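You operate a simulated robot arm through the tools that you are given. There is no shell and no other tool.

You are at the controls of a simulated two-armed robot. One attempt, no reset.

TASK
Spin the lettuce dry and salt it.
Fine: stop it with the red button, lid on the orange placemat, a pinch or two, salt back in the cruet stand.

The check looks at the end state, three seconds after you hand in, the way a careful person would. Anything else that was tipped, shoved, dropped, spilled or broken makes it a failure. A push-on lid holds only when it is set on centred and level and pressed home; a screw cap is set on level and turned clockwise until tight.

THE ROBOT
Two 7-joint arms with two-finger parallel grippers on one trunk that stands fixed in place. Base frame: the origin is at the foot of the trunk, x ahead of it, y to its left, z up. Readings come in mm, degrees, newtons and seconds.
The left shoulder is at [70, 177, 1195], the right one opposite. With the tool pointing down near the work surface each hand reaches from about 100 to 700 mm from the base axis, measured 20 degrees to its own side. Payload 3.43 kg a hand.
The tool frame of a hand sits at the grasp point between the pads (the TCP): z along the fingers, y along the line on which they close. The tips reach 30 mm beyond it. Largest opening 94 mm; finger width 28, thickness 10; the body of the gripper, 50 by 96 mm, starts 55 mm behind the TCP.
Orientation is that of the tool frame in the base frame, as a unit quaternion [x, y, z, w]. With the fingers straight down and closing along the base's y, the tool's x points along the base's -x, its y along +y and its z along -z.

THE INTERFACE
- The arms move only by the tool step_arm. It takes "left_plan", "right_plan" or both (then of equal length, played together; a hand with none holds still); each is text: rows parted by semicolons, each of 7 numbers parted by spaces: the shift along the tool's x, y, z in m, then the turn, a rotation vector about the tool's x, y, z in degrees, then the opening, from 0 (shut) to 1 (fully open). In form: tx ty tz ax ay az grip; .... A call has 1 to 20 rows; each row shifts and turns the commanded pose from where the row before left it, along the tool's axes as they then stand. A row lasts 0.2 s, in which the tool goes at most 50 mm and 8.6 degrees; a call with a longer step from one row to the next is refused whole, and so is a gripper value outside its range. A pose out of reach is approached as far as the arm can. The call stops where the force on the tool passes 40 N (or 10 N more than at its start, if that is more) or the arm is blocked; 0.2 s more then pass. The fingers move at their own pace (about 153 mm/s each) and stop on an object; they squeeze with about 42 N. The grip force told is the motor's: it shows also when the fingers shut on nothing. Time passes only in rows, and 0.2 s behind the last, so rows that do not move let the fingers close. The reply holds the time, the measured pose of the TCP, the force on the tool along the base axes, the opening and the grip force, in the units named above and with some noise, with the torque about the TCP (base axes, N m) and any sound that the robot's microphone picked up, and new pictures: "views" is both (left out), scene, wrist or none (wrist: the cameras of the hands that moved).
- Cameras (640 x 400 px; columns grow to the right, rows downward): "scene" is now at [117.4, 43.4, 1500.5]; the picture's right is [0.53, -0.85, 0.00], its down [-0.59, -0.37, -0.71] and it looks along [0.61, 0.38, -0.70] (base axes); focal length 370 px, centre (320, 200). "left" rides on the left gripper at [76, -14, -103] in its tool frame; the picture's right is [0.18, 0.98, 0.00], its down [-0.75, 0.14, -0.64] and it looks along [-0.63, 0.12, 0.77] (tool axes); focal length 243 px, centre (320, 200). "right" rides on the right gripper at [76, 14, -103] in its tool frame; the picture's right is [-0.18, 0.98, 0.00], its down [-0.75, -0.14, -0.64] and it looks along [-0.63, -0.12, 0.77] (tool axes); focal length 243 px, centre (320, 200). There is no depth. A picture from a camera that has moved, and an enlarged one, comes with that camera's place and axes in the base frame and with its lens.
- raise_lower(by): slides the trunk up (or, below 0, down) by that many mm; the arms and the scene camera ride with it, the base frame stays. It gives what a move gives, with no picture.
- head_to(pan, tilt): turns the head with the scene camera to pan (to the left, within 86 degrees either way) and tilt (down, from -29 to 69), counted from straight ahead of the robot. It gives what a move gives, and a new picture of the scene camera.
- zoom(camera, box): a new picture of the part [left, top, right, bottom] of that camera's present view, enlarged. It takes no simulated time.
- sign_off(): hands the job in; it is judged then, once.

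Places have to be worked out from the pictures, the camera data and where the tool is seen. Open the grippers and draw the arms clear of the work before you hand the job in, unless the task says otherwise.

The tools are called after "Emit:" as a command line: name --argument value ..., lists and objects as JSON in quotes. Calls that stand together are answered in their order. step_arm: Moves the arms, as the interface text tells. Its arguments: {"type":"object","properties":{"left_plan":{"type":"string"},"right_plan":{"type":"string"},"views":{"type":"string","enum":["both","scene","wrist","none"]}},"required":[]} The other tools are called the same way: raise_lower (by) slides the trunk up or down; head_to (pan, tilt) turns the head that bears the scene camera; zoom (camera, box) takes an enlarged picture of a part of a camera's view; sign_off () hands the job in.

At the start:

```text
time_s: 0.0
left_ee_pos: [332.0, 485.3, 1177.0]
left_tool_rot: [0.0, 1.0, 0.001, 0.001]
left_ft_force: [-0.8, 0.9, 0.7]
left_ft_torque: [0.01, 0.02, 0.0]
left_finger_gap: 94.0
left_finger_force: 0.1
right_ee_pos: [353.5, 61.7, 1266.0]
right_tool_rot: [0.0, 1.0, 0.001, 0.0]
right_ft_force: [0.6, 0.0, -0.1]
right_ft_torque: [-0.01, -0.01, -0.01]
right_finger_gap: 93.9
right_finger_force: 0.2
trunk travel left (down, up): [-775.0, 65.0]
head pan, tilt: [31.9, 44.4]
```

scene: 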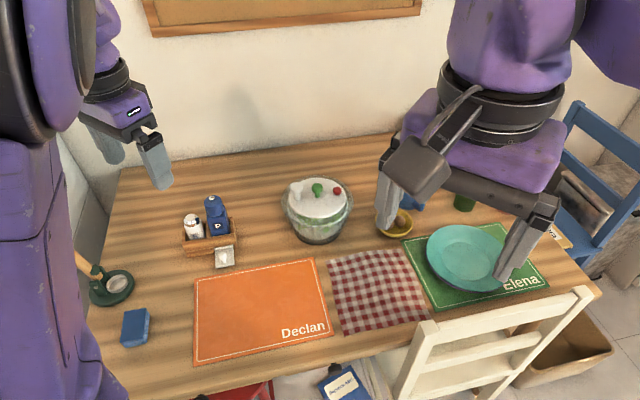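
right: 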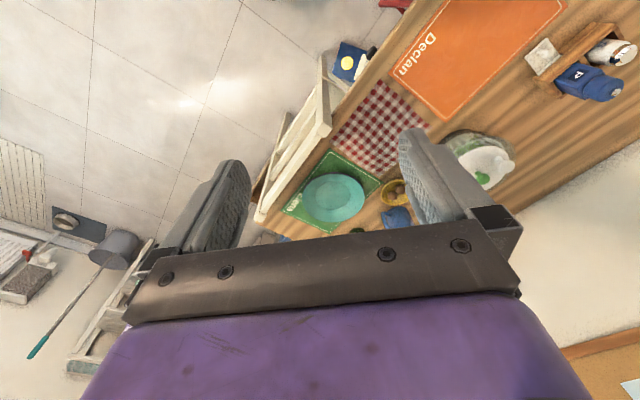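
left: 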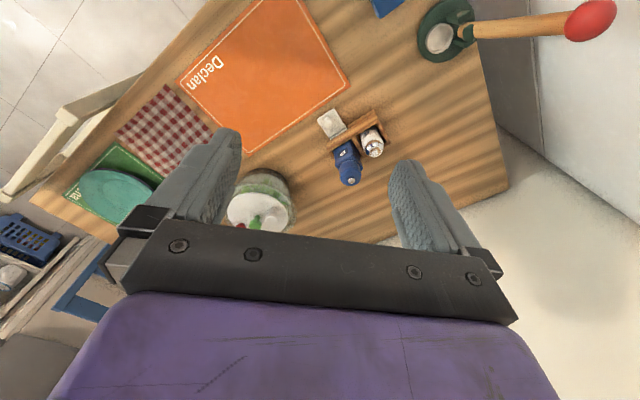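

I'll first take enlarged looks at the spinner, the cruet stand and the rest of the table.

Emit:
zoom --camera "scene" --box '[260, 160, 380, 250]'

Emit:
zoom --camera "scene" --box '[160, 180, 270, 280]'

Emit:
zoom --camera "left" --box '[200, 90, 420, 240]'

```text
4.44 times, centred on (320, 205) of scene
camera zoom: at [117.4, 43.4, 1500.5], right [0.53, -0.85, 0.0], down [-0.59, -0.37, -0.71], along [0.61, 0.38, -0.7], focal length 1642 px, centre (320, 178)
```

zoom: 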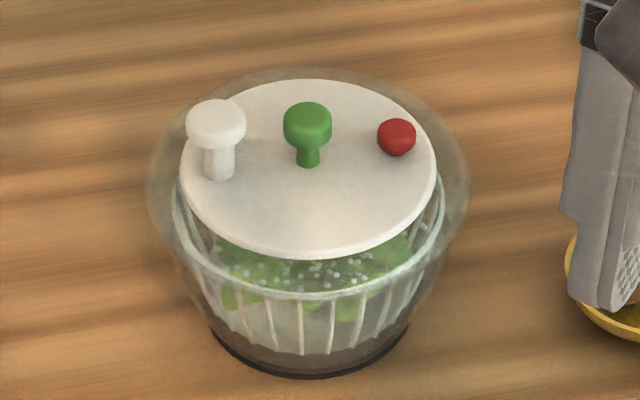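

```text
4.00 times, centred on (215, 230) of scene
camera zoom: at [117.4, 43.4, 1500.5], right [0.53, -0.85, 0.0], down [-0.59, -0.37, -0.71], along [0.61, 0.38, -0.7], focal length 1478 px, centre (740, 80)
```

zoom: 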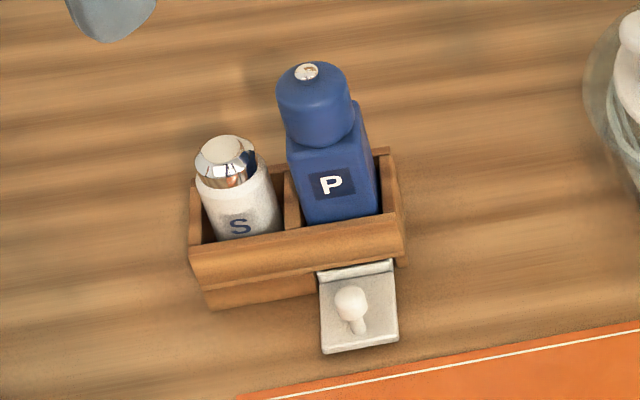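

```text
2.67 times, centred on (310, 165) of left
camera zoom: at [255.7, 469.9, 1279.0], right [-0.18, 0.98, 0.0], down [0.75, 0.14, 0.64], along [0.63, 0.12, -0.77], focal length 647 px, centre (347, 293)
```

zoom: 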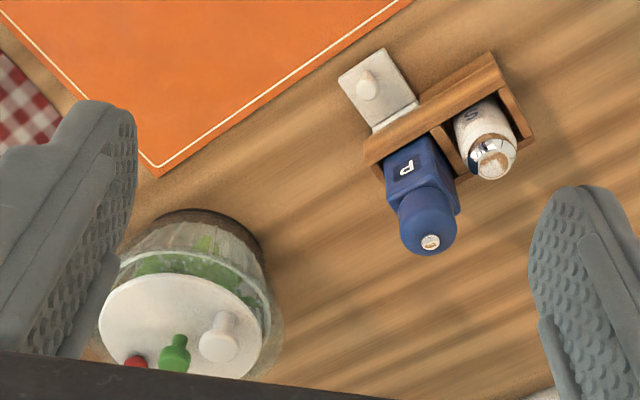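

Rough triangulation gives the table at about z 745, the spinner's green knob near [677, 400, 885] and the salt's top near [464, 620, 850]. Both hands are well above that, so I'll lower the trunk to extend the reach and then look again.

Emit:
raise_lower --by -120

Emit:
head_to --pan 36 --tilt 42

```text
time_s: 1.5
left_ee_pos: [332.1, 483.5, 1057.4]
left_tool_rot: [0.001, 1.0, 0.0, 0.0]
left_ft_force: [-0.4, -0.2, 0.4]
left_ft_torque: [-0.02, 0.01, 0.01]
left_finger_gap: 93.9
left_finger_force: 0.0
right_ee_pos: [352.7, 62.0, 1145.8]
right_tool_rot: [0.0, 1.0, 0.0, 0.0]
right_ft_force: [-0.3, -0.5, 0.5]
right_ft_torque: [-0.01, -0.02, 0.01]
right_finger_gap: 93.9
right_finger_force: 0.0
trunk travel left (down, up): [-655.0, 185.0]
head pan, tilt: [31.9, 44.4]
```

```text
time_s: 2.1
left_ee_pos: [332.3, 483.4, 1057.6]
left_tool_rot: [0.001, 1.0, 0.001, 0.001]
left_ft_force: [-0.7, -0.5, 0.0]
left_ft_torque: [-0.01, 0.0, 0.03]
left_finger_gap: 93.8
left_finger_force: 0.1
right_ee_pos: [352.7, 63.5, 1145.8]
right_tool_rot: [0.0, 1.0, 0.0, 0.0]
right_ft_force: [0.3, 0.7, 0.4]
right_ft_torque: [0.0, 0.01, 0.0]
right_finger_gap: 93.9
right_finger_force: 0.0
trunk travel left (down, up): [-655.0, 185.0]
head pan, tilt: [36.0, 42.0]
camera scene: at [115.5, 49.3, 1384.0], right [0.59, -0.81, 0.0], down [-0.54, -0.39, -0.74], along [0.6, 0.44, -0.67], focal length 370 px, centre (320, 200)
```

scene: 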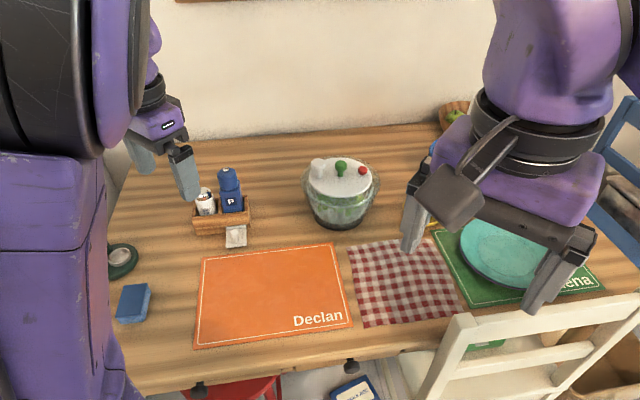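

The view is closer now, so I'll zoom into the spinner lid, the cruet stand and the left wrist view for details.

Emit:
zoom --camera "scene" --box '[292, 145, 392, 235]'

Emit:
zoom --camera "scene" --box '[180, 160, 270, 255]'

Emit:
zoom --camera "left" --box '[180, 20, 440, 230]'

Emit:
zoom --camera "scene" --box '[80, 200, 260, 330]'

```text
4.44 times, centred on (342, 190) of scene
camera zoom: at [115.5, 49.3, 1384.0], right [0.59, -0.81, 0.0], down [-0.54, -0.39, -0.74], along [0.6, 0.44, -0.67], focal length 1642 px, centre (222, 244)
```

zoom: 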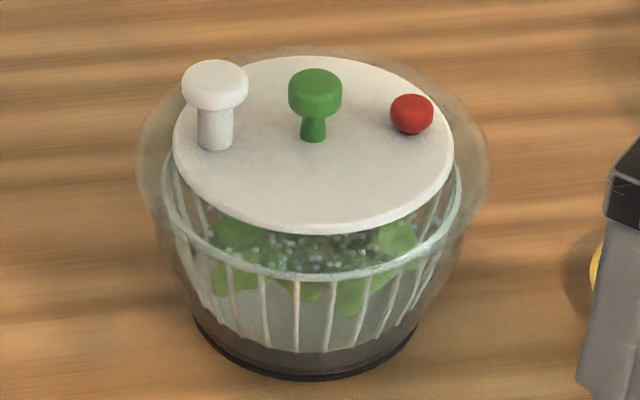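

```text
4.21 times, centred on (225, 208) of scene
camera zoom: at [115.5, 49.3, 1384.0], right [0.59, -0.81, 0.0], down [-0.54, -0.39, -0.74], along [0.6, 0.44, -0.67], focal length 1556 px, centre (720, 168)
```

zoom: 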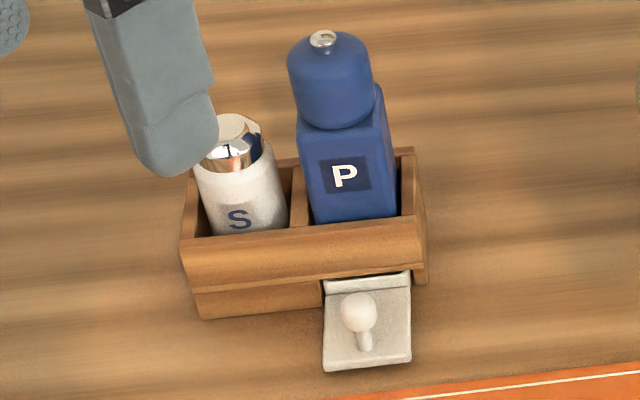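

```text
1.90 times, centred on (310, 125) of left
camera zoom: at [255.6, 469.9, 1159.1], right [-0.18, 0.98, 0.0], down [0.75, 0.14, 0.64], along [0.63, 0.12, -0.77], focal length 462 px, centre (339, 343)
```

zoom: 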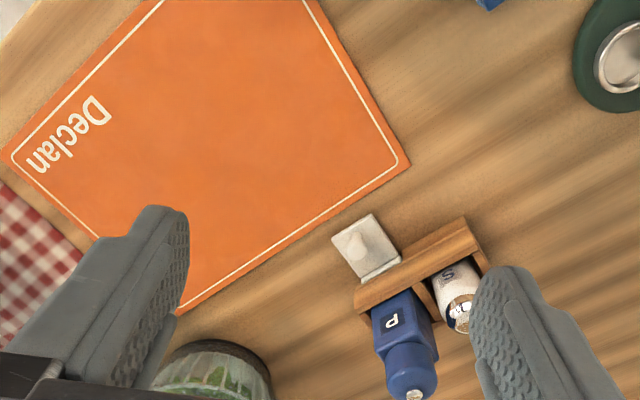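

```text
3.08 times, centred on (170, 265) of scene
camera zoom: at [115.5, 49.3, 1384.0], right [0.59, -0.81, 0.0], down [-0.54, -0.39, -0.74], along [0.6, 0.44, -0.67], focal length 1137 px, centre (782, 0)
```

zoom: 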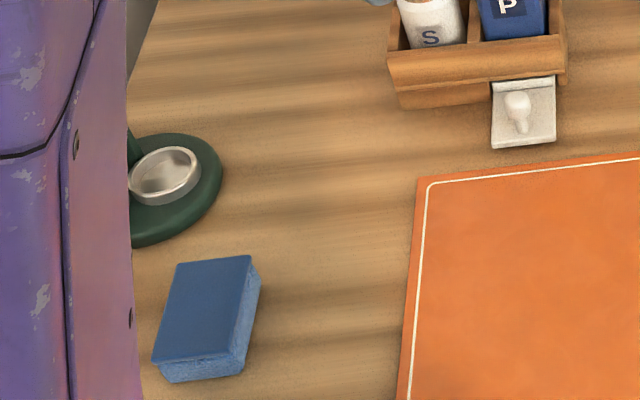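

The salt's cap is hidden behind a finger and the right hand hides part of the table. I'll shift the left hand back and left for a close look at the cruet stand, and take the right hand off to the right.

Emit:
step_arm --left_plan "0.02 0.03 0 0 0 0 1; 0.02 0.03 0 0 0 0 1; 0.02 0.03 0 0 0 0 1; 0.02 0.03 0 0 0 0 1; 0 0 0 0 0 0 1; 0 0 0 0 0 0 1" --right_plan "0 -0.04 0 0 0 0 1; 0 -0.04 0 0 0 0 1; 0 -0.04 0 0 0 0 1; 0 -0.04 0 0 0 0 1; 0 -0.04 0 0 0 0 1; 0 -0.04 0 0 0 0 1" --views "both"

```text
time_s: 3.5
left_ee_pos: [249.4, 600.7, 1057.8]
left_tool_rot: [0.0, 1.0, 0.002, 0.001]
left_ft_force: [0.7, -0.3, 0.1]
left_ft_torque: [-0.01, -0.02, 0.0]
left_finger_gap: 93.7
left_finger_force: 0.0
right_ee_pos: [351.5, -177.4, 1147.7]
right_tool_rot: [0.0, 1.0, 0.0, -0.001]
right_ft_force: [0.2, -0.6, -0.3]
right_ft_torque: [0.02, 0.02, 0.02]
right_finger_gap: 94.1
right_finger_force: 0.2
trunk travel left (down, up): [-655.0, 185.0]
head pan, tilt: [36.0, 42.0]
camera scene: at [114.6, 47.3, 1384.1], right [0.59, -0.81, 0.0], down [-0.54, -0.39, -0.74], along [0.6, 0.44, -0.67], focal length 370 px, centre (320, 200)
camera right: at [276.6, -162.9, 1251.5], right [0.18, 0.98, 0.0], down [0.75, -0.14, 0.64], along [0.63, -0.12, -0.77], focal length 243 px, centre (320, 200)
camera left: at [173.6, 586.4, 1159.4], right [-0.18, 0.98, 0.0], down [0.75, 0.14, 0.64], along [0.63, 0.12, -0.77], focal length 243 px, centre (320, 200)
```

scene: 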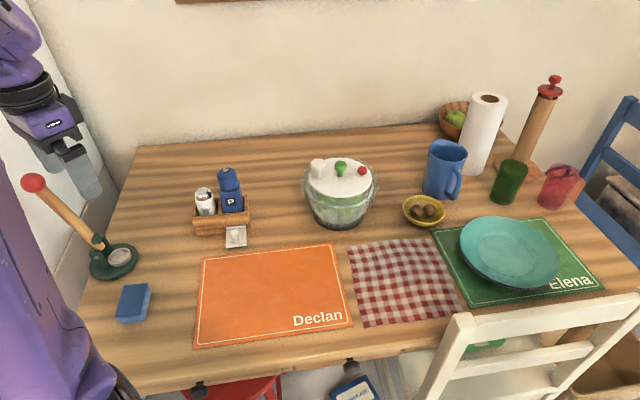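
right: 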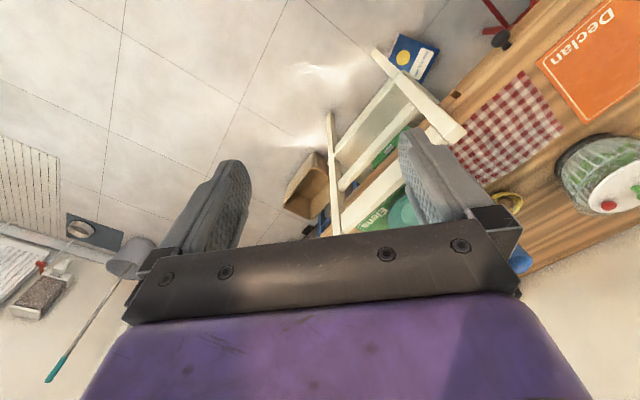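
left: 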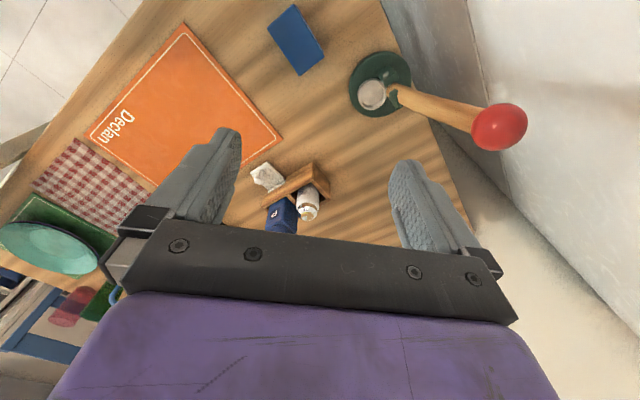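

The scene is clear now. There's a tall wooden plunger with a red ball near [222, 733, 982] that I must keep away from. I'll zoom in on the salt from both cameras, and on the spinner.

Emit:
zoom --camera "scene" --box '[185, 160, 255, 255]'

Emit:
zoom --camera "left" --box '[240, 145, 350, 240]'

Emit:
zoom --camera "right" --box '[540, 110, 640, 230]'

Emit:
zoom --camera "scene" --box '[390, 60, 620, 250]'

```text
4.21 times, centred on (220, 208) of scene
camera zoom: at [114.6, 47.3, 1384.1], right [0.59, -0.81, 0.0], down [-0.54, -0.39, -0.74], along [0.6, 0.44, -0.67], focal length 1556 px, centre (741, 168)
```

zoom: 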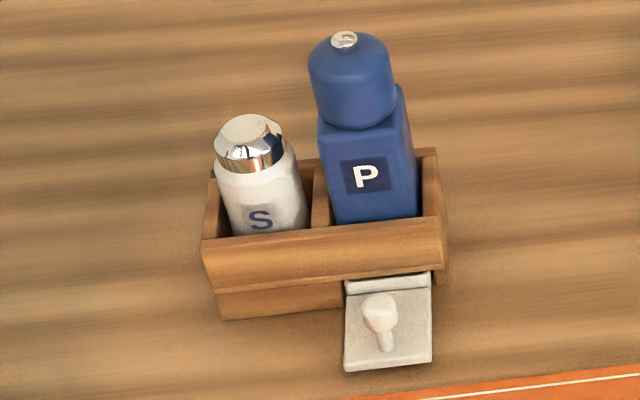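

```text
4.21 times, centred on (295, 192) of left
camera zoom: at [173.6, 586.4, 1159.4], right [-0.18, 0.98, 0.0], down [0.75, 0.14, 0.64], along [0.63, 0.12, -0.77], focal length 1022 px, centre (425, 232)
```

zoom: 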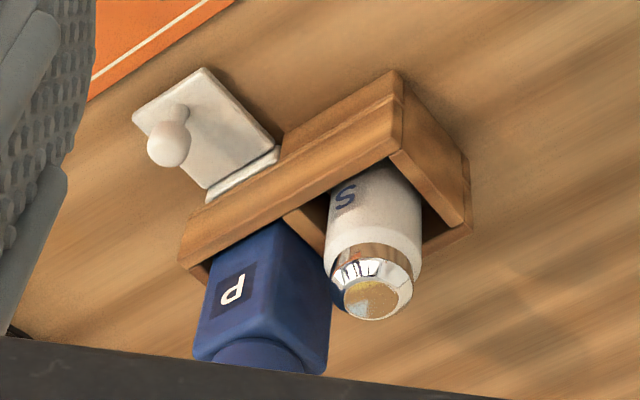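

```text
3.33 times, centred on (590, 170) of right
camera zoom: at [276.6, -162.9, 1251.5], right [0.18, 0.98, 0.0], down [0.75, -0.14, 0.64], along [0.63, -0.12, -0.77], focal length 809 px, centre (-580, 300)
```

zoom: 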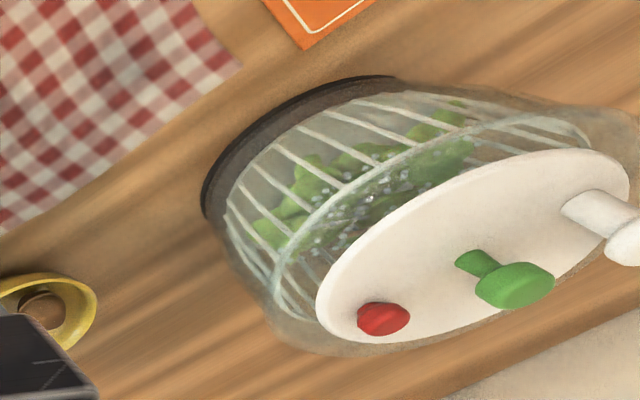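

```text
2.11 times, centred on (505, 155) of scene
camera zoom: at [114.6, 47.3, 1384.1], right [0.59, -0.81, 0.0], down [-0.54, -0.39, -0.74], along [0.6, 0.44, -0.67], focal length 778 px, centre (-70, 295)
```

zoom: 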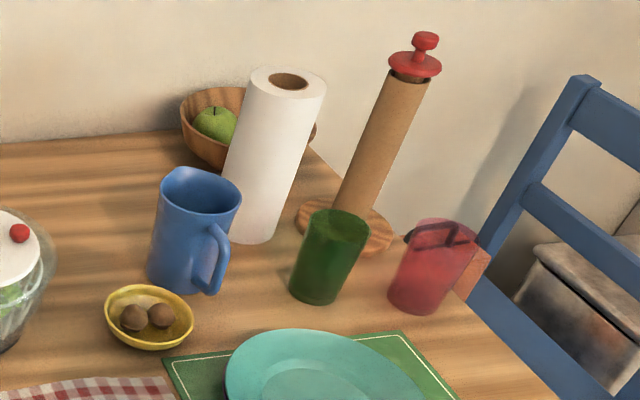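

The salt's cap top triangulates consistently to about [462, 620, 854], and the stand runs at 45° with its rail top near z 800. Next I'll bring the left hand, high and back, toward the spinner for a close look at its lid.

Emit:
step_arm --left_plan "-0.0389 -0.025 0.006 0 0 0 1; -0.0389 -0.025 0.006 0 0 0 1; -0.0389 -0.025 0.006 0 0 0 1; -0.0389 -0.025 0.006 0 0 0 1; -0.0389 -0.025 0.006 0 0 0 1; -0.0389 -0.025 0.006 0 0 0 1; -0.0389 -0.025 0.006 0 0 0 1; -0.0389 -0.025 0.006 0 0 0 1; 0 0 0 0 0 0 1; 0 0 0 0 0 0 1" --views "both"

```text
time_s: 5.8
left_ee_pos: [565.8, 403.7, 1007.4]
left_tool_rot: [0.001, 1.0, 0.001, 0.001]
left_ft_force: [-0.2, -0.3, -0.1]
left_ft_torque: [0.01, 0.02, 0.01]
left_finger_gap: 94.2
left_finger_force: 0.1
right_ee_pos: [352.4, -176.0, 1146.6]
right_tool_rot: [0.0, 1.0, 0.0, -0.001]
right_ft_force: [0.6, -0.6, -0.4]
right_ft_torque: [0.03, -0.03, 0.06]
right_finger_gap: 94.0
right_finger_force: 0.0
trunk travel left (down, up): [-655.0, 185.0]
head pan, tilt: [36.0, 42.0]
camera scene: at [115.8, 49.0, 1384.0], right [0.59, -0.81, 0.0], down [-0.54, -0.39, -0.74], along [0.6, 0.44, -0.67], focal length 370 px, centre (320, 200)
camera left: at [488.1, 388.8, 1109.0], right [-0.18, 0.98, 0.0], down [0.75, 0.14, 0.64], along [0.63, 0.12, -0.77], focal length 243 px, centre (320, 200)
```

scene: 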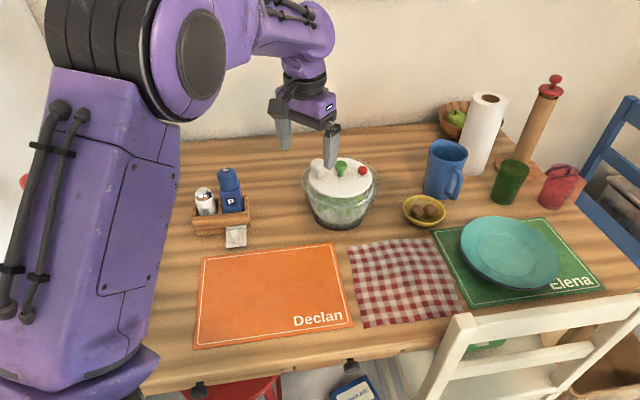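
left: 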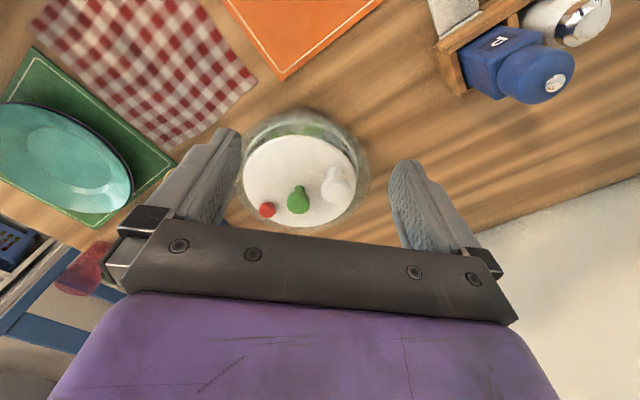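

The hand is in place behind the spinner. I'll zoom on the lid from the wrist camera and the salt cap too.

Emit:
zoom --camera "left" --box '[225, 95, 385, 240]'

Emit:
zoom --camera "left" --box '[420, 0, 620, 110]'

Emit:
zoom --camera "scene" --box '[262, 90, 402, 240]'

```text
2.76 times, centred on (305, 168) of left
camera zoom: at [488.1, 388.8, 1109.0], right [-0.18, 0.98, 0.0], down [0.75, 0.14, 0.64], along [0.63, 0.12, -0.77], focal length 669 px, centre (361, 290)
```

zoom: 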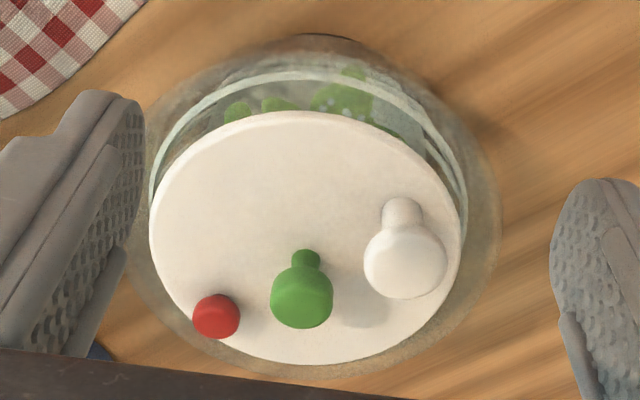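

```text
3.20 times, centred on (520, 55) of left
camera zoom: at [488.1, 388.8, 1109.0], right [-0.18, 0.98, 0.0], down [0.75, 0.14, 0.64], along [0.63, 0.12, -0.77], focal length 776 px, centre (-320, 664)
```

zoom: 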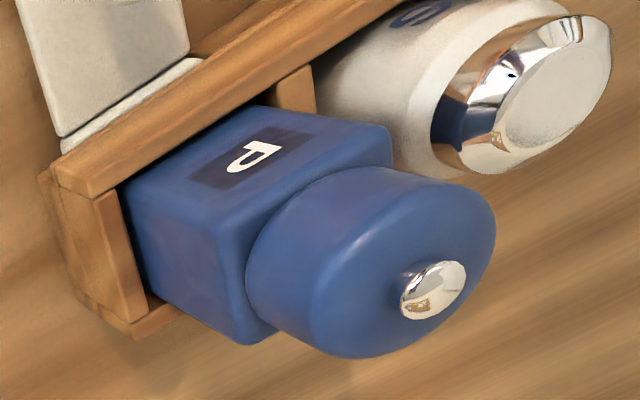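

```text
2.67 times, centred on (332, 165) of scene
camera zoom: at [115.8, 49.0, 1384.0], right [0.59, -0.81, 0.0], down [-0.54, -0.39, -0.74], along [0.6, 0.44, -0.67], focal length 985 px, centre (288, 293)
```

zoom: 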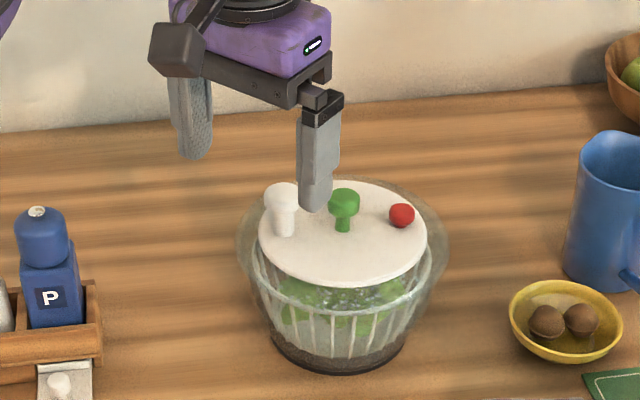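

Two-view triangulation gives the green knob at [676, 398, 894], the white tall knob at [633, 432, 912], the red button at [708, 360, 876] and the lid top at about z 864. I'll close the left fingers and place the tips just above the white knob to test whether it is a pump.

Emit:
step_arm --left_plan "-0.034 0.014 0 0 0 0 0; -0.033 0.014 0 0 0 0 0; 0 0 0.02 0 0 0 0; 0 0 0.02 0 0 0 0; 0 0 0 0 0 0 0; 0 0 0 0 0 0 0" --views "both"

```text
time_s: 7.2
left_ee_pos: [631.3, 432.1, 969.1]
left_tool_rot: [0.001, 1.0, 0.001, 0.001]
left_ft_force: [-0.2, -0.9, 0.1]
left_ft_torque: [0.0, -0.02, 0.02]
left_finger_gap: 0.0
left_finger_force: 32.9
right_ee_pos: [352.3, -176.7, 1147.5]
right_tool_rot: [0.0, 1.0, 0.0, 0.0]
right_ft_force: [-0.6, 1.0, 0.7]
right_ft_torque: [-0.01, 0.0, 0.0]
right_finger_gap: 94.1
right_finger_force: 0.1
trunk travel left (down, up): [-655.0, 185.0]
head pan, tilt: [36.0, 42.0]
camera scene: at [115.3, 49.0, 1384.0], right [0.59, -0.81, 0.0], down [-0.54, -0.39, -0.74], along [0.6, 0.44, -0.67], focal length 370 px, centre (320, 200)
camera left: at [555.3, 417.0, 1070.9], right [-0.18, 0.98, 0.0], down [0.75, 0.14, 0.64], along [0.63, 0.12, -0.77], focal length 243 px, centre (320, 200)
```

scene: 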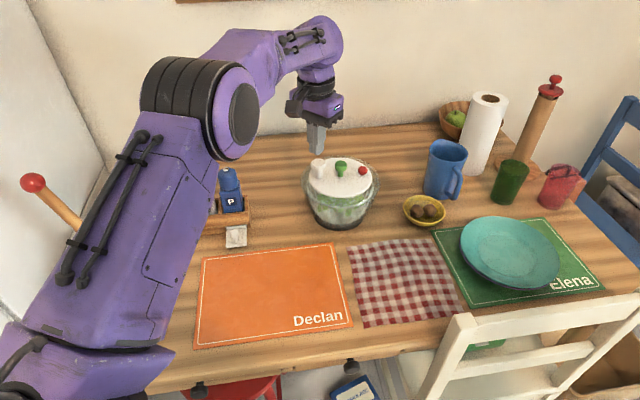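
left: 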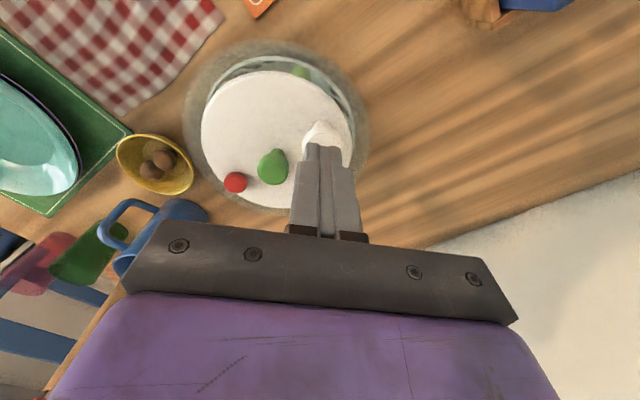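

Emit:
zoom --camera "scene" --box '[280, 70, 400, 240]'

Emit:
zoom --camera "left" --box '[180, 30, 400, 240]'

```text
2.35 times, centred on (340, 155) of scene
camera zoom: at [115.3, 49.0, 1384.0], right [0.59, -0.81, 0.0], down [-0.54, -0.39, -0.74], along [0.6, 0.44, -0.67], focal length 870 px, centre (273, 306)
```

zoom: 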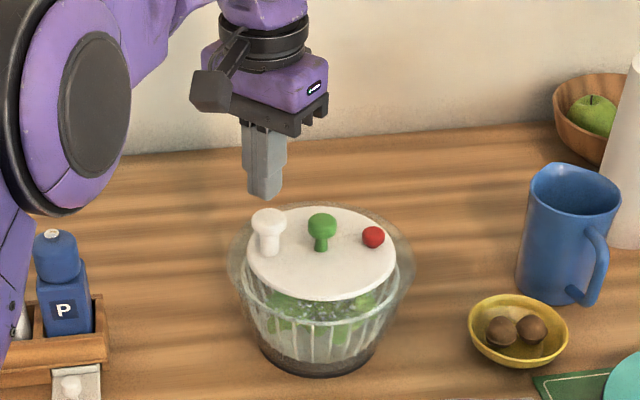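

```text
1.90 times, centred on (290, 135) of left
camera zoom: at [555.3, 417.0, 1070.9], right [-0.18, 0.98, 0.0], down [0.75, 0.14, 0.64], along [0.63, 0.12, -0.77], focal length 462 px, centre (377, 324)
```

zoom: 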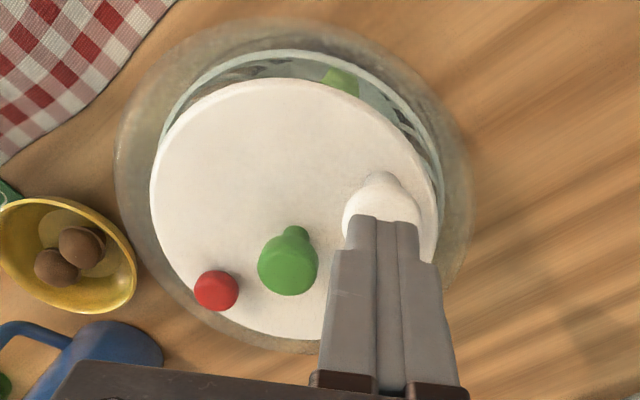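

The tips sit over the white knob about 20 mm up. I'll press gently in small steps, watching force and sound.

Emit:
step_arm --left_plan "-0.002 -0.002 0.008 0 0 0 0; 0 0 0.004 0 0 0 0; 0 0 0.003 0 0 0 0; 0 0 0.003 0 0 0 0; 0 0 0.003 0 0 0 0; 0 0 0.003 0 0 0 0; 0 0 0 0 0 0 0" --views "none"

```text
time_s: 8.8
left_ee_pos: [632.6, 431.2, 945.3]
left_tool_rot: [0.001, 1.0, 0.001, 0.0]
left_ft_force: [0.4, 0.5, -0.1]
left_ft_torque: [0.0, -0.01, 0.02]
left_finger_gap: 0.2
left_finger_force: 33.4
right_ee_pos: [352.4, -175.7, 1146.8]
right_tool_rot: [0.0, 1.0, 0.001, 0.0]
right_ft_force: [0.3, -1.2, 0.4]
right_ft_torque: [0.01, 0.03, 0.0]
right_finger_gap: 93.9
right_finger_force: 0.0
trunk travel left (down, up): [-655.0, 185.0]
head pan, tilt: [36.0, 42.0]
```

No contact yet with the tips at about z 915. I'll continue down in 2 mm steps.

Emit:
step_arm --left_plan "0 0 0.002 0 0 0 0; 0 0 0.002 0 0 0 0; 0 0 0.002 0 0 0 0; 0 0 0.002 0 0 0 0; 0 0 0 0 0 0 0" --views "scene"

```text
time_s: 9.9
left_ee_pos: [633.1, 430.6, 937.8]
left_tool_rot: [0.001, 1.0, 0.002, 0.001]
left_ft_force: [0.0, 0.3, 0.0]
left_ft_torque: [0.0, 0.0, -0.02]
left_finger_gap: 0.0
left_finger_force: 33.1
right_ee_pos: [353.0, -176.6, 1148.6]
right_tool_rot: [0.0, 1.0, 0.0, -0.001]
right_ft_force: [0.3, -0.3, 0.5]
right_ft_torque: [0.01, -0.03, 0.0]
right_finger_gap: 94.4
right_finger_force: 0.1
trunk travel left (down, up): [-655.0, 185.0]
head pan, tilt: [36.0, 42.0]
camera scene: at [115.6, 49.1, 1384.0], right [0.59, -0.81, 0.0], down [-0.54, -0.39, -0.74], along [0.6, 0.44, -0.67], focal length 370 px, centre (320, 200)
```

scene: 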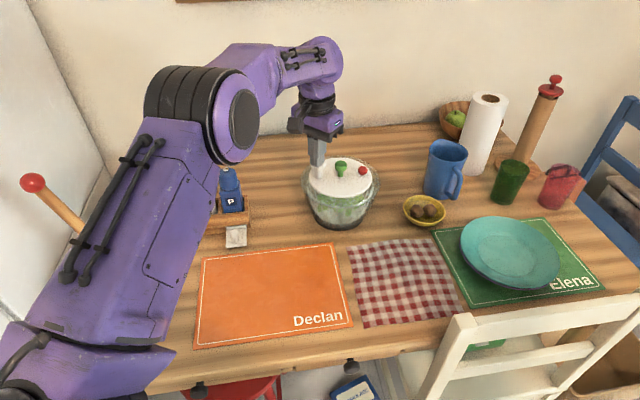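

Emit:
zoom --camera "scene" --box '[290, 120, 390, 220]'

Emit:
zoom --camera "left" --box '[200, 30, 400, 240]'

```text
4.00 times, centred on (340, 170) of scene
camera zoom: at [115.6, 49.1, 1384.0], right [0.59, -0.81, 0.0], down [-0.54, -0.39, -0.74], along [0.6, 0.44, -0.67], focal length 1478 px, centre (240, 320)
```

zoom: 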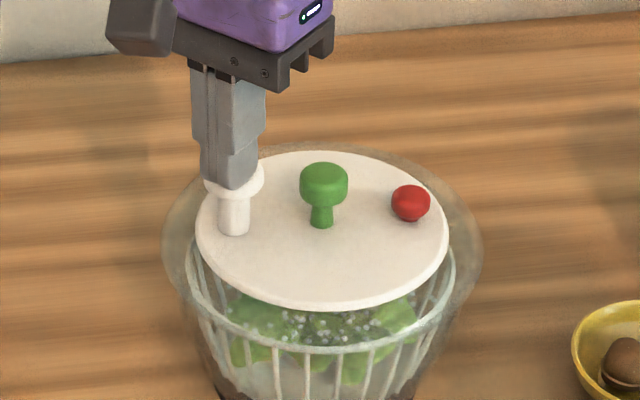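

```text
1.90 times, centred on (300, 135) of left
camera zoom: at [556.5, 416.1, 1038.9], right [-0.18, 0.98, 0.0], down [0.75, 0.14, 0.64], along [0.63, 0.12, -0.77], focal length 462 px, centre (358, 324)
```

zoom: 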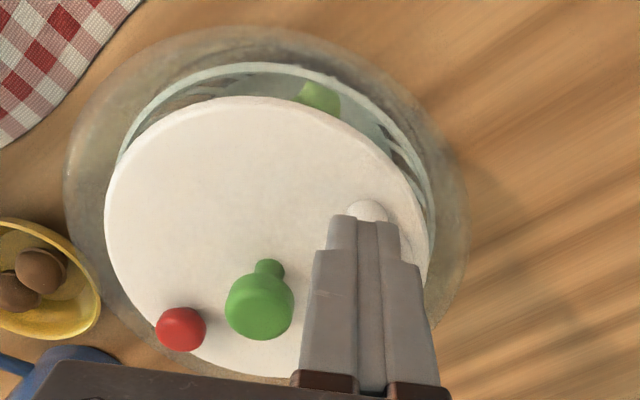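

The tips are just at the knob's head with still no force. I'll continue down slowly.

Emit:
step_arm --left_plan "-0.001 -0.001 0.002 0 0 0 0; 0 0 0.002 0 0 0 0; 0 0 0.002 0 0 0 0; 0 0 0 0 0 0 0" --views "none"

```text
time_s: 10.9
left_ee_pos: [634.1, 428.2, 932.5]
left_tool_rot: [0.001, 1.0, 0.001, 0.0]
left_ft_force: [0.7, 0.0, 1.0]
left_ft_torque: [0.01, -0.02, -0.01]
left_finger_gap: 0.1
left_finger_force: 33.0
right_ee_pos: [353.2, -176.3, 1147.4]
right_tool_rot: [0.0, 1.0, 0.0, 0.0]
right_ft_force: [1.1, 0.5, -0.1]
right_ft_torque: [0.0, 0.01, 0.0]
right_finger_gap: 94.1
right_finger_force: 0.1
trunk travel left (down, up): [-655.0, 185.0]
head pan, tilt: [36.0, 42.0]
heard: snap
```

There was a "snap" sound with almost no force, so I'll look closely before doing anything more.

Emit:
step_arm --left_plan "0 0 0 0 0 0 0" --views "both"

Emit:
zoom --camera "scene" --box '[290, 120, 390, 220]'

Emit:
zoom --camera "left" --box '[200, 30, 400, 240]'

```text
time_s: 11.3
left_ee_pos: [633.7, 428.5, 932.6]
left_tool_rot: [0.001, 1.0, 0.001, 0.001]
left_ft_force: [1.0, -0.7, 1.3]
left_ft_torque: [0.03, -0.04, -0.01]
left_finger_gap: 0.2
left_finger_force: 33.1
right_ee_pos: [352.8, -175.7, 1146.8]
right_tool_rot: [0.0, 1.0, 0.0, -0.001]
right_ft_force: [0.3, -0.2, 0.1]
right_ft_torque: [-0.02, 0.02, 0.0]
right_finger_gap: 93.9
right_finger_force: 0.0
trunk travel left (down, up): [-655.0, 185.0]
head pan, tilt: [36.0, 42.0]
camera scene: at [115.6, 49.1, 1384.0], right [0.59, -0.81, 0.0], down [-0.54, -0.39, -0.74], along [0.6, 0.44, -0.67], focal length 370 px, centre (320, 200)
camera left: at [557.2, 414.3, 1034.2], right [-0.18, 0.98, 0.0], down [0.75, 0.14, 0.64], along [0.63, 0.12, -0.77], focal length 243 px, centre (320, 200)
```

scene: 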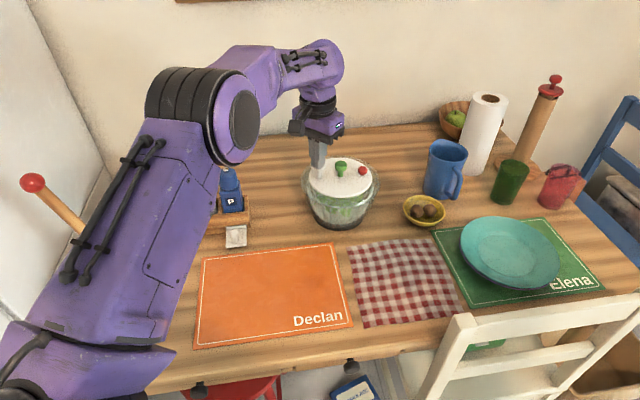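
left: 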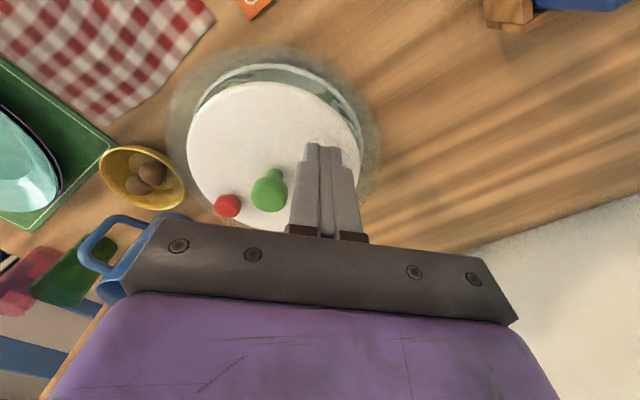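

```text
4.00 times, centred on (340, 170) of scene
camera zoom: at [115.6, 49.1, 1384.0], right [0.59, -0.81, 0.0], down [-0.54, -0.39, -0.74], along [0.6, 0.44, -0.67], focal length 1478 px, centre (240, 320)
```

zoom: 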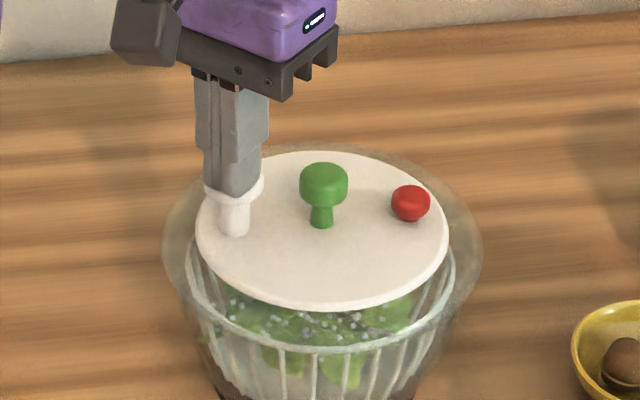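

```text
1.90 times, centred on (300, 135) of left
camera zoom: at [557.2, 414.3, 1034.2], right [-0.18, 0.98, 0.0], down [0.75, 0.14, 0.64], along [0.63, 0.12, -0.77], focal length 462 px, centre (358, 324)
```

zoom: 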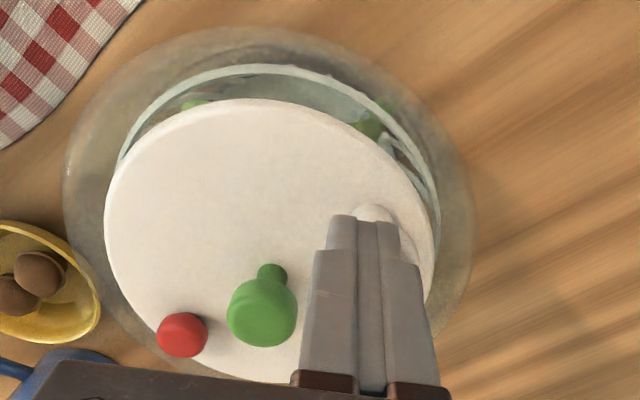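

The white knob sank slightly under a light spring force, and the lettuce in the basket has turned, so it is the pump. I'll do a full slow stroke down, watching for the force to rise.

Emit:
step_arm --left_plan "0 0 0.004 0 0 0 0; 0 0 0.004 0 0 0 0; 0 0 0.004 0 0 0 0; 0 0 0.004 0 0 0 0" --views "scene"

Emit:
zoom --camera "scene" --box '[290, 120, 390, 220]'

```text
time_s: 12.3
left_ee_pos: [632.2, 428.6, 915.7]
left_tool_rot: [0.0, 1.0, 0.0, 0.0]
left_ft_force: [1.4, -1.4, 6.0]
left_ft_torque: [-0.05, -0.1, 0.01]
left_finger_gap: 0.2
left_finger_force: 33.1
right_ee_pos: [352.1, -177.3, 1148.1]
right_tool_rot: [0.0, 1.0, 0.0, 0.001]
right_ft_force: [-0.4, 0.1, -1.0]
right_ft_torque: [-0.01, 0.01, -0.03]
right_finger_gap: 94.2
right_finger_force: 0.2
trunk travel left (down, up): [-655.0, 185.0]
head pan, tilt: [36.0, 42.0]
camera scene: at [114.9, 48.2, 1384.1], right [0.59, -0.81, 0.0], down [-0.54, -0.39, -0.74], along [0.6, 0.44, -0.67], focal length 370 px, centre (320, 200)
```

scene: 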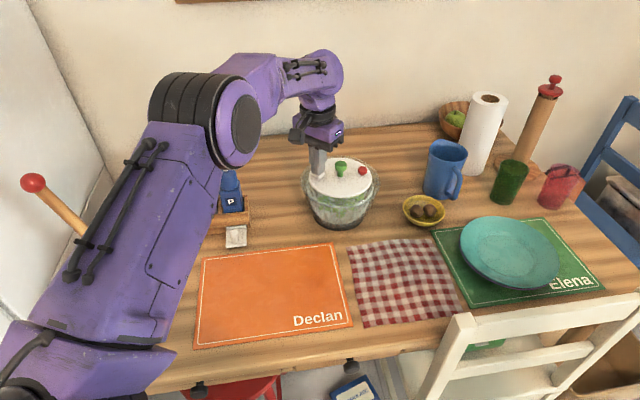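

```text
4.00 times, centred on (340, 170) of scene
camera zoom: at [114.9, 48.2, 1384.1], right [0.59, -0.81, 0.0], down [-0.54, -0.39, -0.74], along [0.6, 0.44, -0.67], focal length 1478 px, centre (240, 320)
```

zoom: 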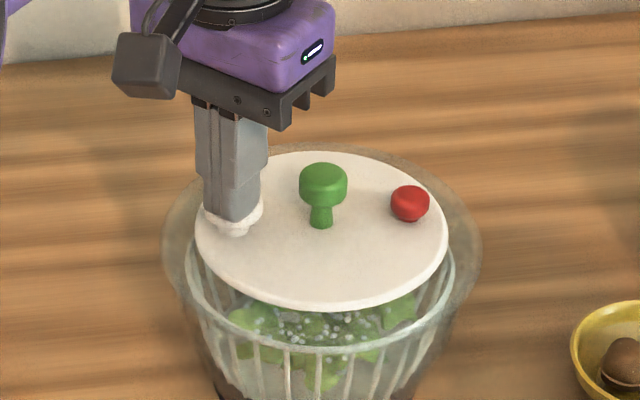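

The plunger goes down to the lid at about 6 N and the basket ribs blur as it spins. I'll pump several strokes.

Emit:
step_arm --left_plan "0 0 -0.012 0 0 0 0; 0 0 -0.011 0 0 0 0; 0 0 0 0 0 0 0; 0 0 0.012 0 0 0 0; 0 0 0.012 0 0 0 0; 0 0 -0.012 0 0 0 0; 0 0 -0.012 0 0 0 0; 0 0 0 0 0 0 0; 0 0 0.012 0 0 0 0; 0 0 0.012 0 0 0 0; 0 0 -0.012 0 0 0 0; 0 0 -0.012 0 0 0 0; 0 0 0 0 0 0 0; 0 0 0.012 0 0 0 0; 0 0 0.012 0 0 0 0" --views "scene"

Emit:
zoom --camera "scene" --box '[290, 140, 390, 240]'

```text
time_s: 15.6
left_ee_pos: [632.1, 429.6, 916.9]
left_tool_rot: [0.001, 1.0, 0.001, 0.002]
left_ft_force: [2.8, 2.6, 7.8]
left_ft_torque: [0.04, -0.13, 0.05]
left_finger_gap: 0.0
left_finger_force: 33.5
right_ee_pos: [351.9, -175.6, 1147.6]
right_tool_rot: [0.0, 1.0, 0.0, 0.0]
right_ft_force: [-0.2, 0.8, -0.1]
right_ft_torque: [0.02, 0.01, 0.01]
right_finger_gap: 93.9
right_finger_force: 0.1
trunk travel left (down, up): [-655.0, 185.0]
head pan, tilt: [36.0, 42.0]
camera scene: at [114.9, 49.0, 1384.2], right [0.59, -0.81, 0.0], down [-0.54, -0.39, -0.74], along [0.6, 0.44, -0.67], focal length 370 px, centre (320, 200)
```

scene: 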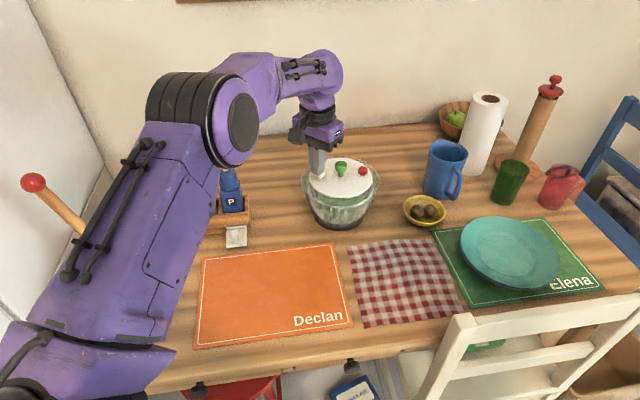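

```text
4.00 times, centred on (340, 190) of scene
camera zoom: at [114.9, 49.0, 1384.2], right [0.59, -0.81, 0.0], down [-0.54, -0.39, -0.74], along [0.6, 0.44, -0.67], focal length 1478 px, centre (240, 240)
```

zoom: 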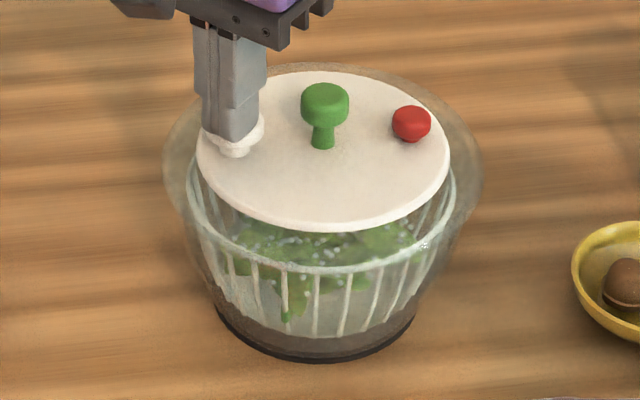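

The lid stays put and the droplets seem fewer. I'll keep pumping with quicker strokes.

Emit:
step_arm --left_plan "0 0 -0.024 0 0 0 0; 0 0 0 0 0 0 0; 0 0 0.024 0 0 0 0; 0 0 -0.024 0 0 0 0; 0 0 0 0 0 0 0; 0 0 0.024 0 0 0 0; 0 0 -0.024 0 0 0 0; 0 0 0 0 0 0 0; 0 0 0.024 0 0 0 0; 0 0 -0.024 0 0 0 0; 0 0 0 0 0 0 0; 0 0 0.024 0 0 0 0; 0 0 -0.024 0 0 0 0; 0 0 0 0 0 0 0; 0 0 0.024 0 0 0 0; 0 0 -0.024 0 0 0 0; 0 0 0 0 0 0 0; 0 0 0.024 0 0 0 0" --views "scene"

Emit:
zoom --camera "scene" --box '[290, 140, 390, 240]'

```text
time_s: 19.4
left_ee_pos: [633.0, 428.5, 915.6]
left_tool_rot: [0.001, 1.0, 0.002, 0.003]
left_ft_force: [2.3, 0.1, 10.5]
left_ft_torque: [-0.01, -0.11, 0.04]
left_finger_gap: 0.0
left_finger_force: 32.7
right_ee_pos: [350.9, -177.4, 1149.4]
right_tool_rot: [0.0, 1.0, 0.002, 0.0]
right_ft_force: [-0.4, 0.4, 0.8]
right_ft_torque: [0.0, 0.02, 0.0]
right_finger_gap: 93.8
right_finger_force: 0.0
trunk travel left (down, up): [-655.0, 185.0]
head pan, tilt: [36.0, 42.0]
camera scene: at [114.2, 47.8, 1384.4], right [0.59, -0.81, 0.0], down [-0.54, -0.39, -0.74], along [0.6, 0.44, -0.67], focal length 370 px, centre (320, 200)
```

scene: 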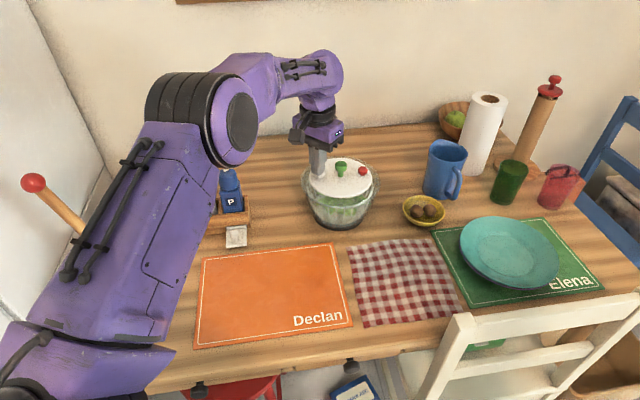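

```text
4.00 times, centred on (340, 190) of scene
camera zoom: at [114.2, 47.8, 1384.4], right [0.59, -0.81, 0.0], down [-0.54, -0.39, -0.74], along [0.6, 0.44, -0.67], focal length 1478 px, centre (240, 240)
```

zoom: 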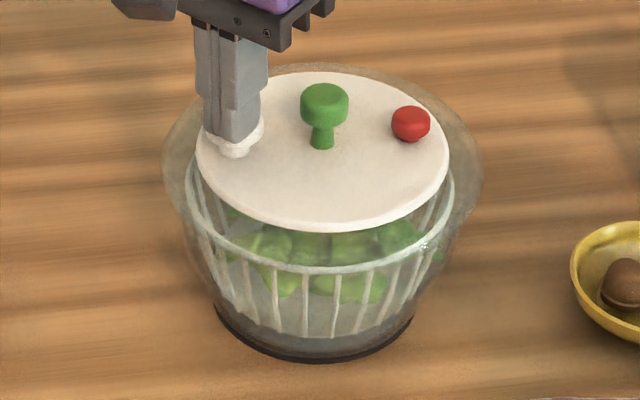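

No droplets are visible on the lettuce now. I'll give a few more strokes to be sure, ending up clear of the knob.

Emit:
step_arm --left_plan "0 0 -0.024 0 0 0 0; 0 0 0 0 0 0 0; 0 0 0.024 0 0 0 0; 0 0 -0.024 0 0 0 0; 0 0 0 0 0 0 0; 0 0 0.024 0 0 0 0; 0 0 -0.024 0 0 0 0; 0 0 0 0 0 0 0; 0 0 0.024 0 0 0 0; 0 0 -0.03 0 0 0 0; 0 0 -0.03 0 0 0 0; 0 0 0 0 0 0 0" --views "both"

Emit:
zoom --camera "scene" --box '[290, 140, 390, 240]'

Emit:
zoom --camera "left" --box '[180, 30, 400, 240]'

```text
time_s: 21.9
left_ee_pos: [631.2, 429.8, 975.8]
left_tool_rot: [0.001, 1.0, 0.0, -0.001]
left_ft_force: [0.1, -0.2, 0.2]
left_ft_torque: [0.0, 0.03, -0.01]
left_finger_gap: 0.1
left_finger_force: 33.2
right_ee_pos: [354.4, -174.8, 1147.7]
right_tool_rot: [0.0, 1.0, 0.0, -0.001]
right_ft_force: [-0.3, 0.7, -0.3]
right_ft_torque: [-0.01, -0.01, -0.03]
right_finger_gap: 93.9
right_finger_force: 0.0
trunk travel left (down, up): [-655.0, 185.0]
head pan, tilt: [36.0, 42.0]
heard: snap
camera scene: at [116.5, 49.7, 1383.8], right [0.59, -0.81, 0.0], down [-0.54, -0.39, -0.74], along [0.6, 0.44, -0.67], focal length 370 px, centre (320, 200)
camera left: at [556.2, 415.6, 1076.6], right [-0.18, 0.98, 0.0], down [0.75, 0.14, 0.64], along [0.63, 0.12, -0.77], focal length 243 px, centre (320, 200)
```

scene: 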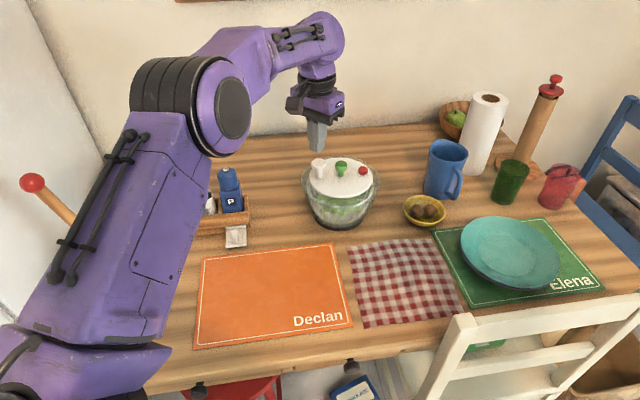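
left: 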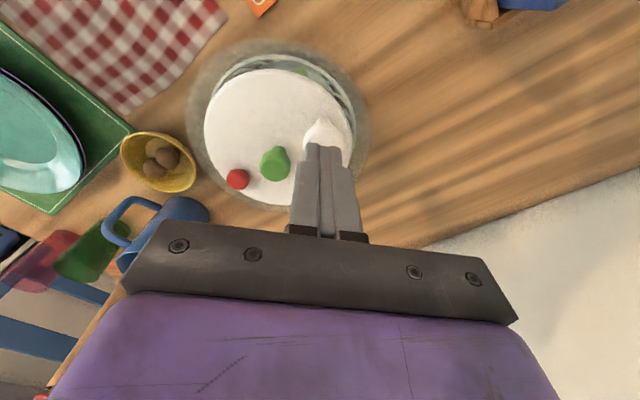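

```text
4.00 times, centred on (340, 190) of scene
camera zoom: at [116.5, 49.7, 1383.8], right [0.59, -0.81, 0.0], down [-0.54, -0.39, -0.74], along [0.6, 0.44, -0.67], focal length 1478 px, centre (240, 240)
```

zoom: 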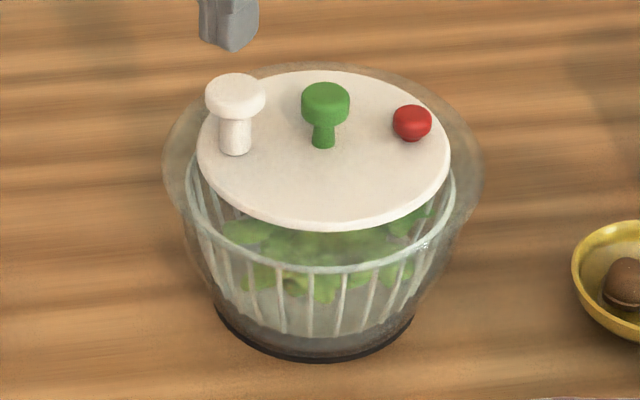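

```text
1.90 times, centred on (290, 135) of left
camera zoom: at [556.2, 415.6, 1076.6], right [-0.18, 0.98, 0.0], down [0.75, 0.14, 0.64], along [0.63, 0.12, -0.77], focal length 462 px, centre (377, 324)
```

zoom: 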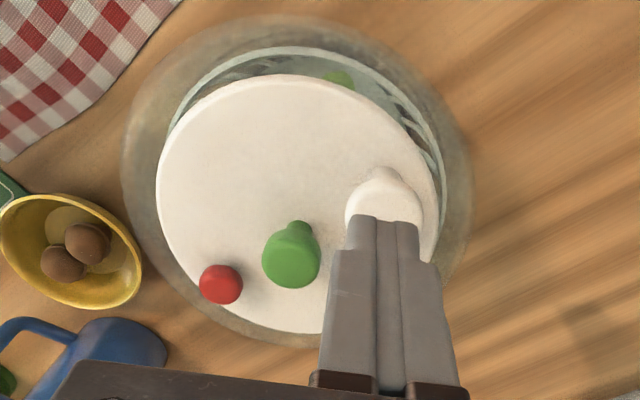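

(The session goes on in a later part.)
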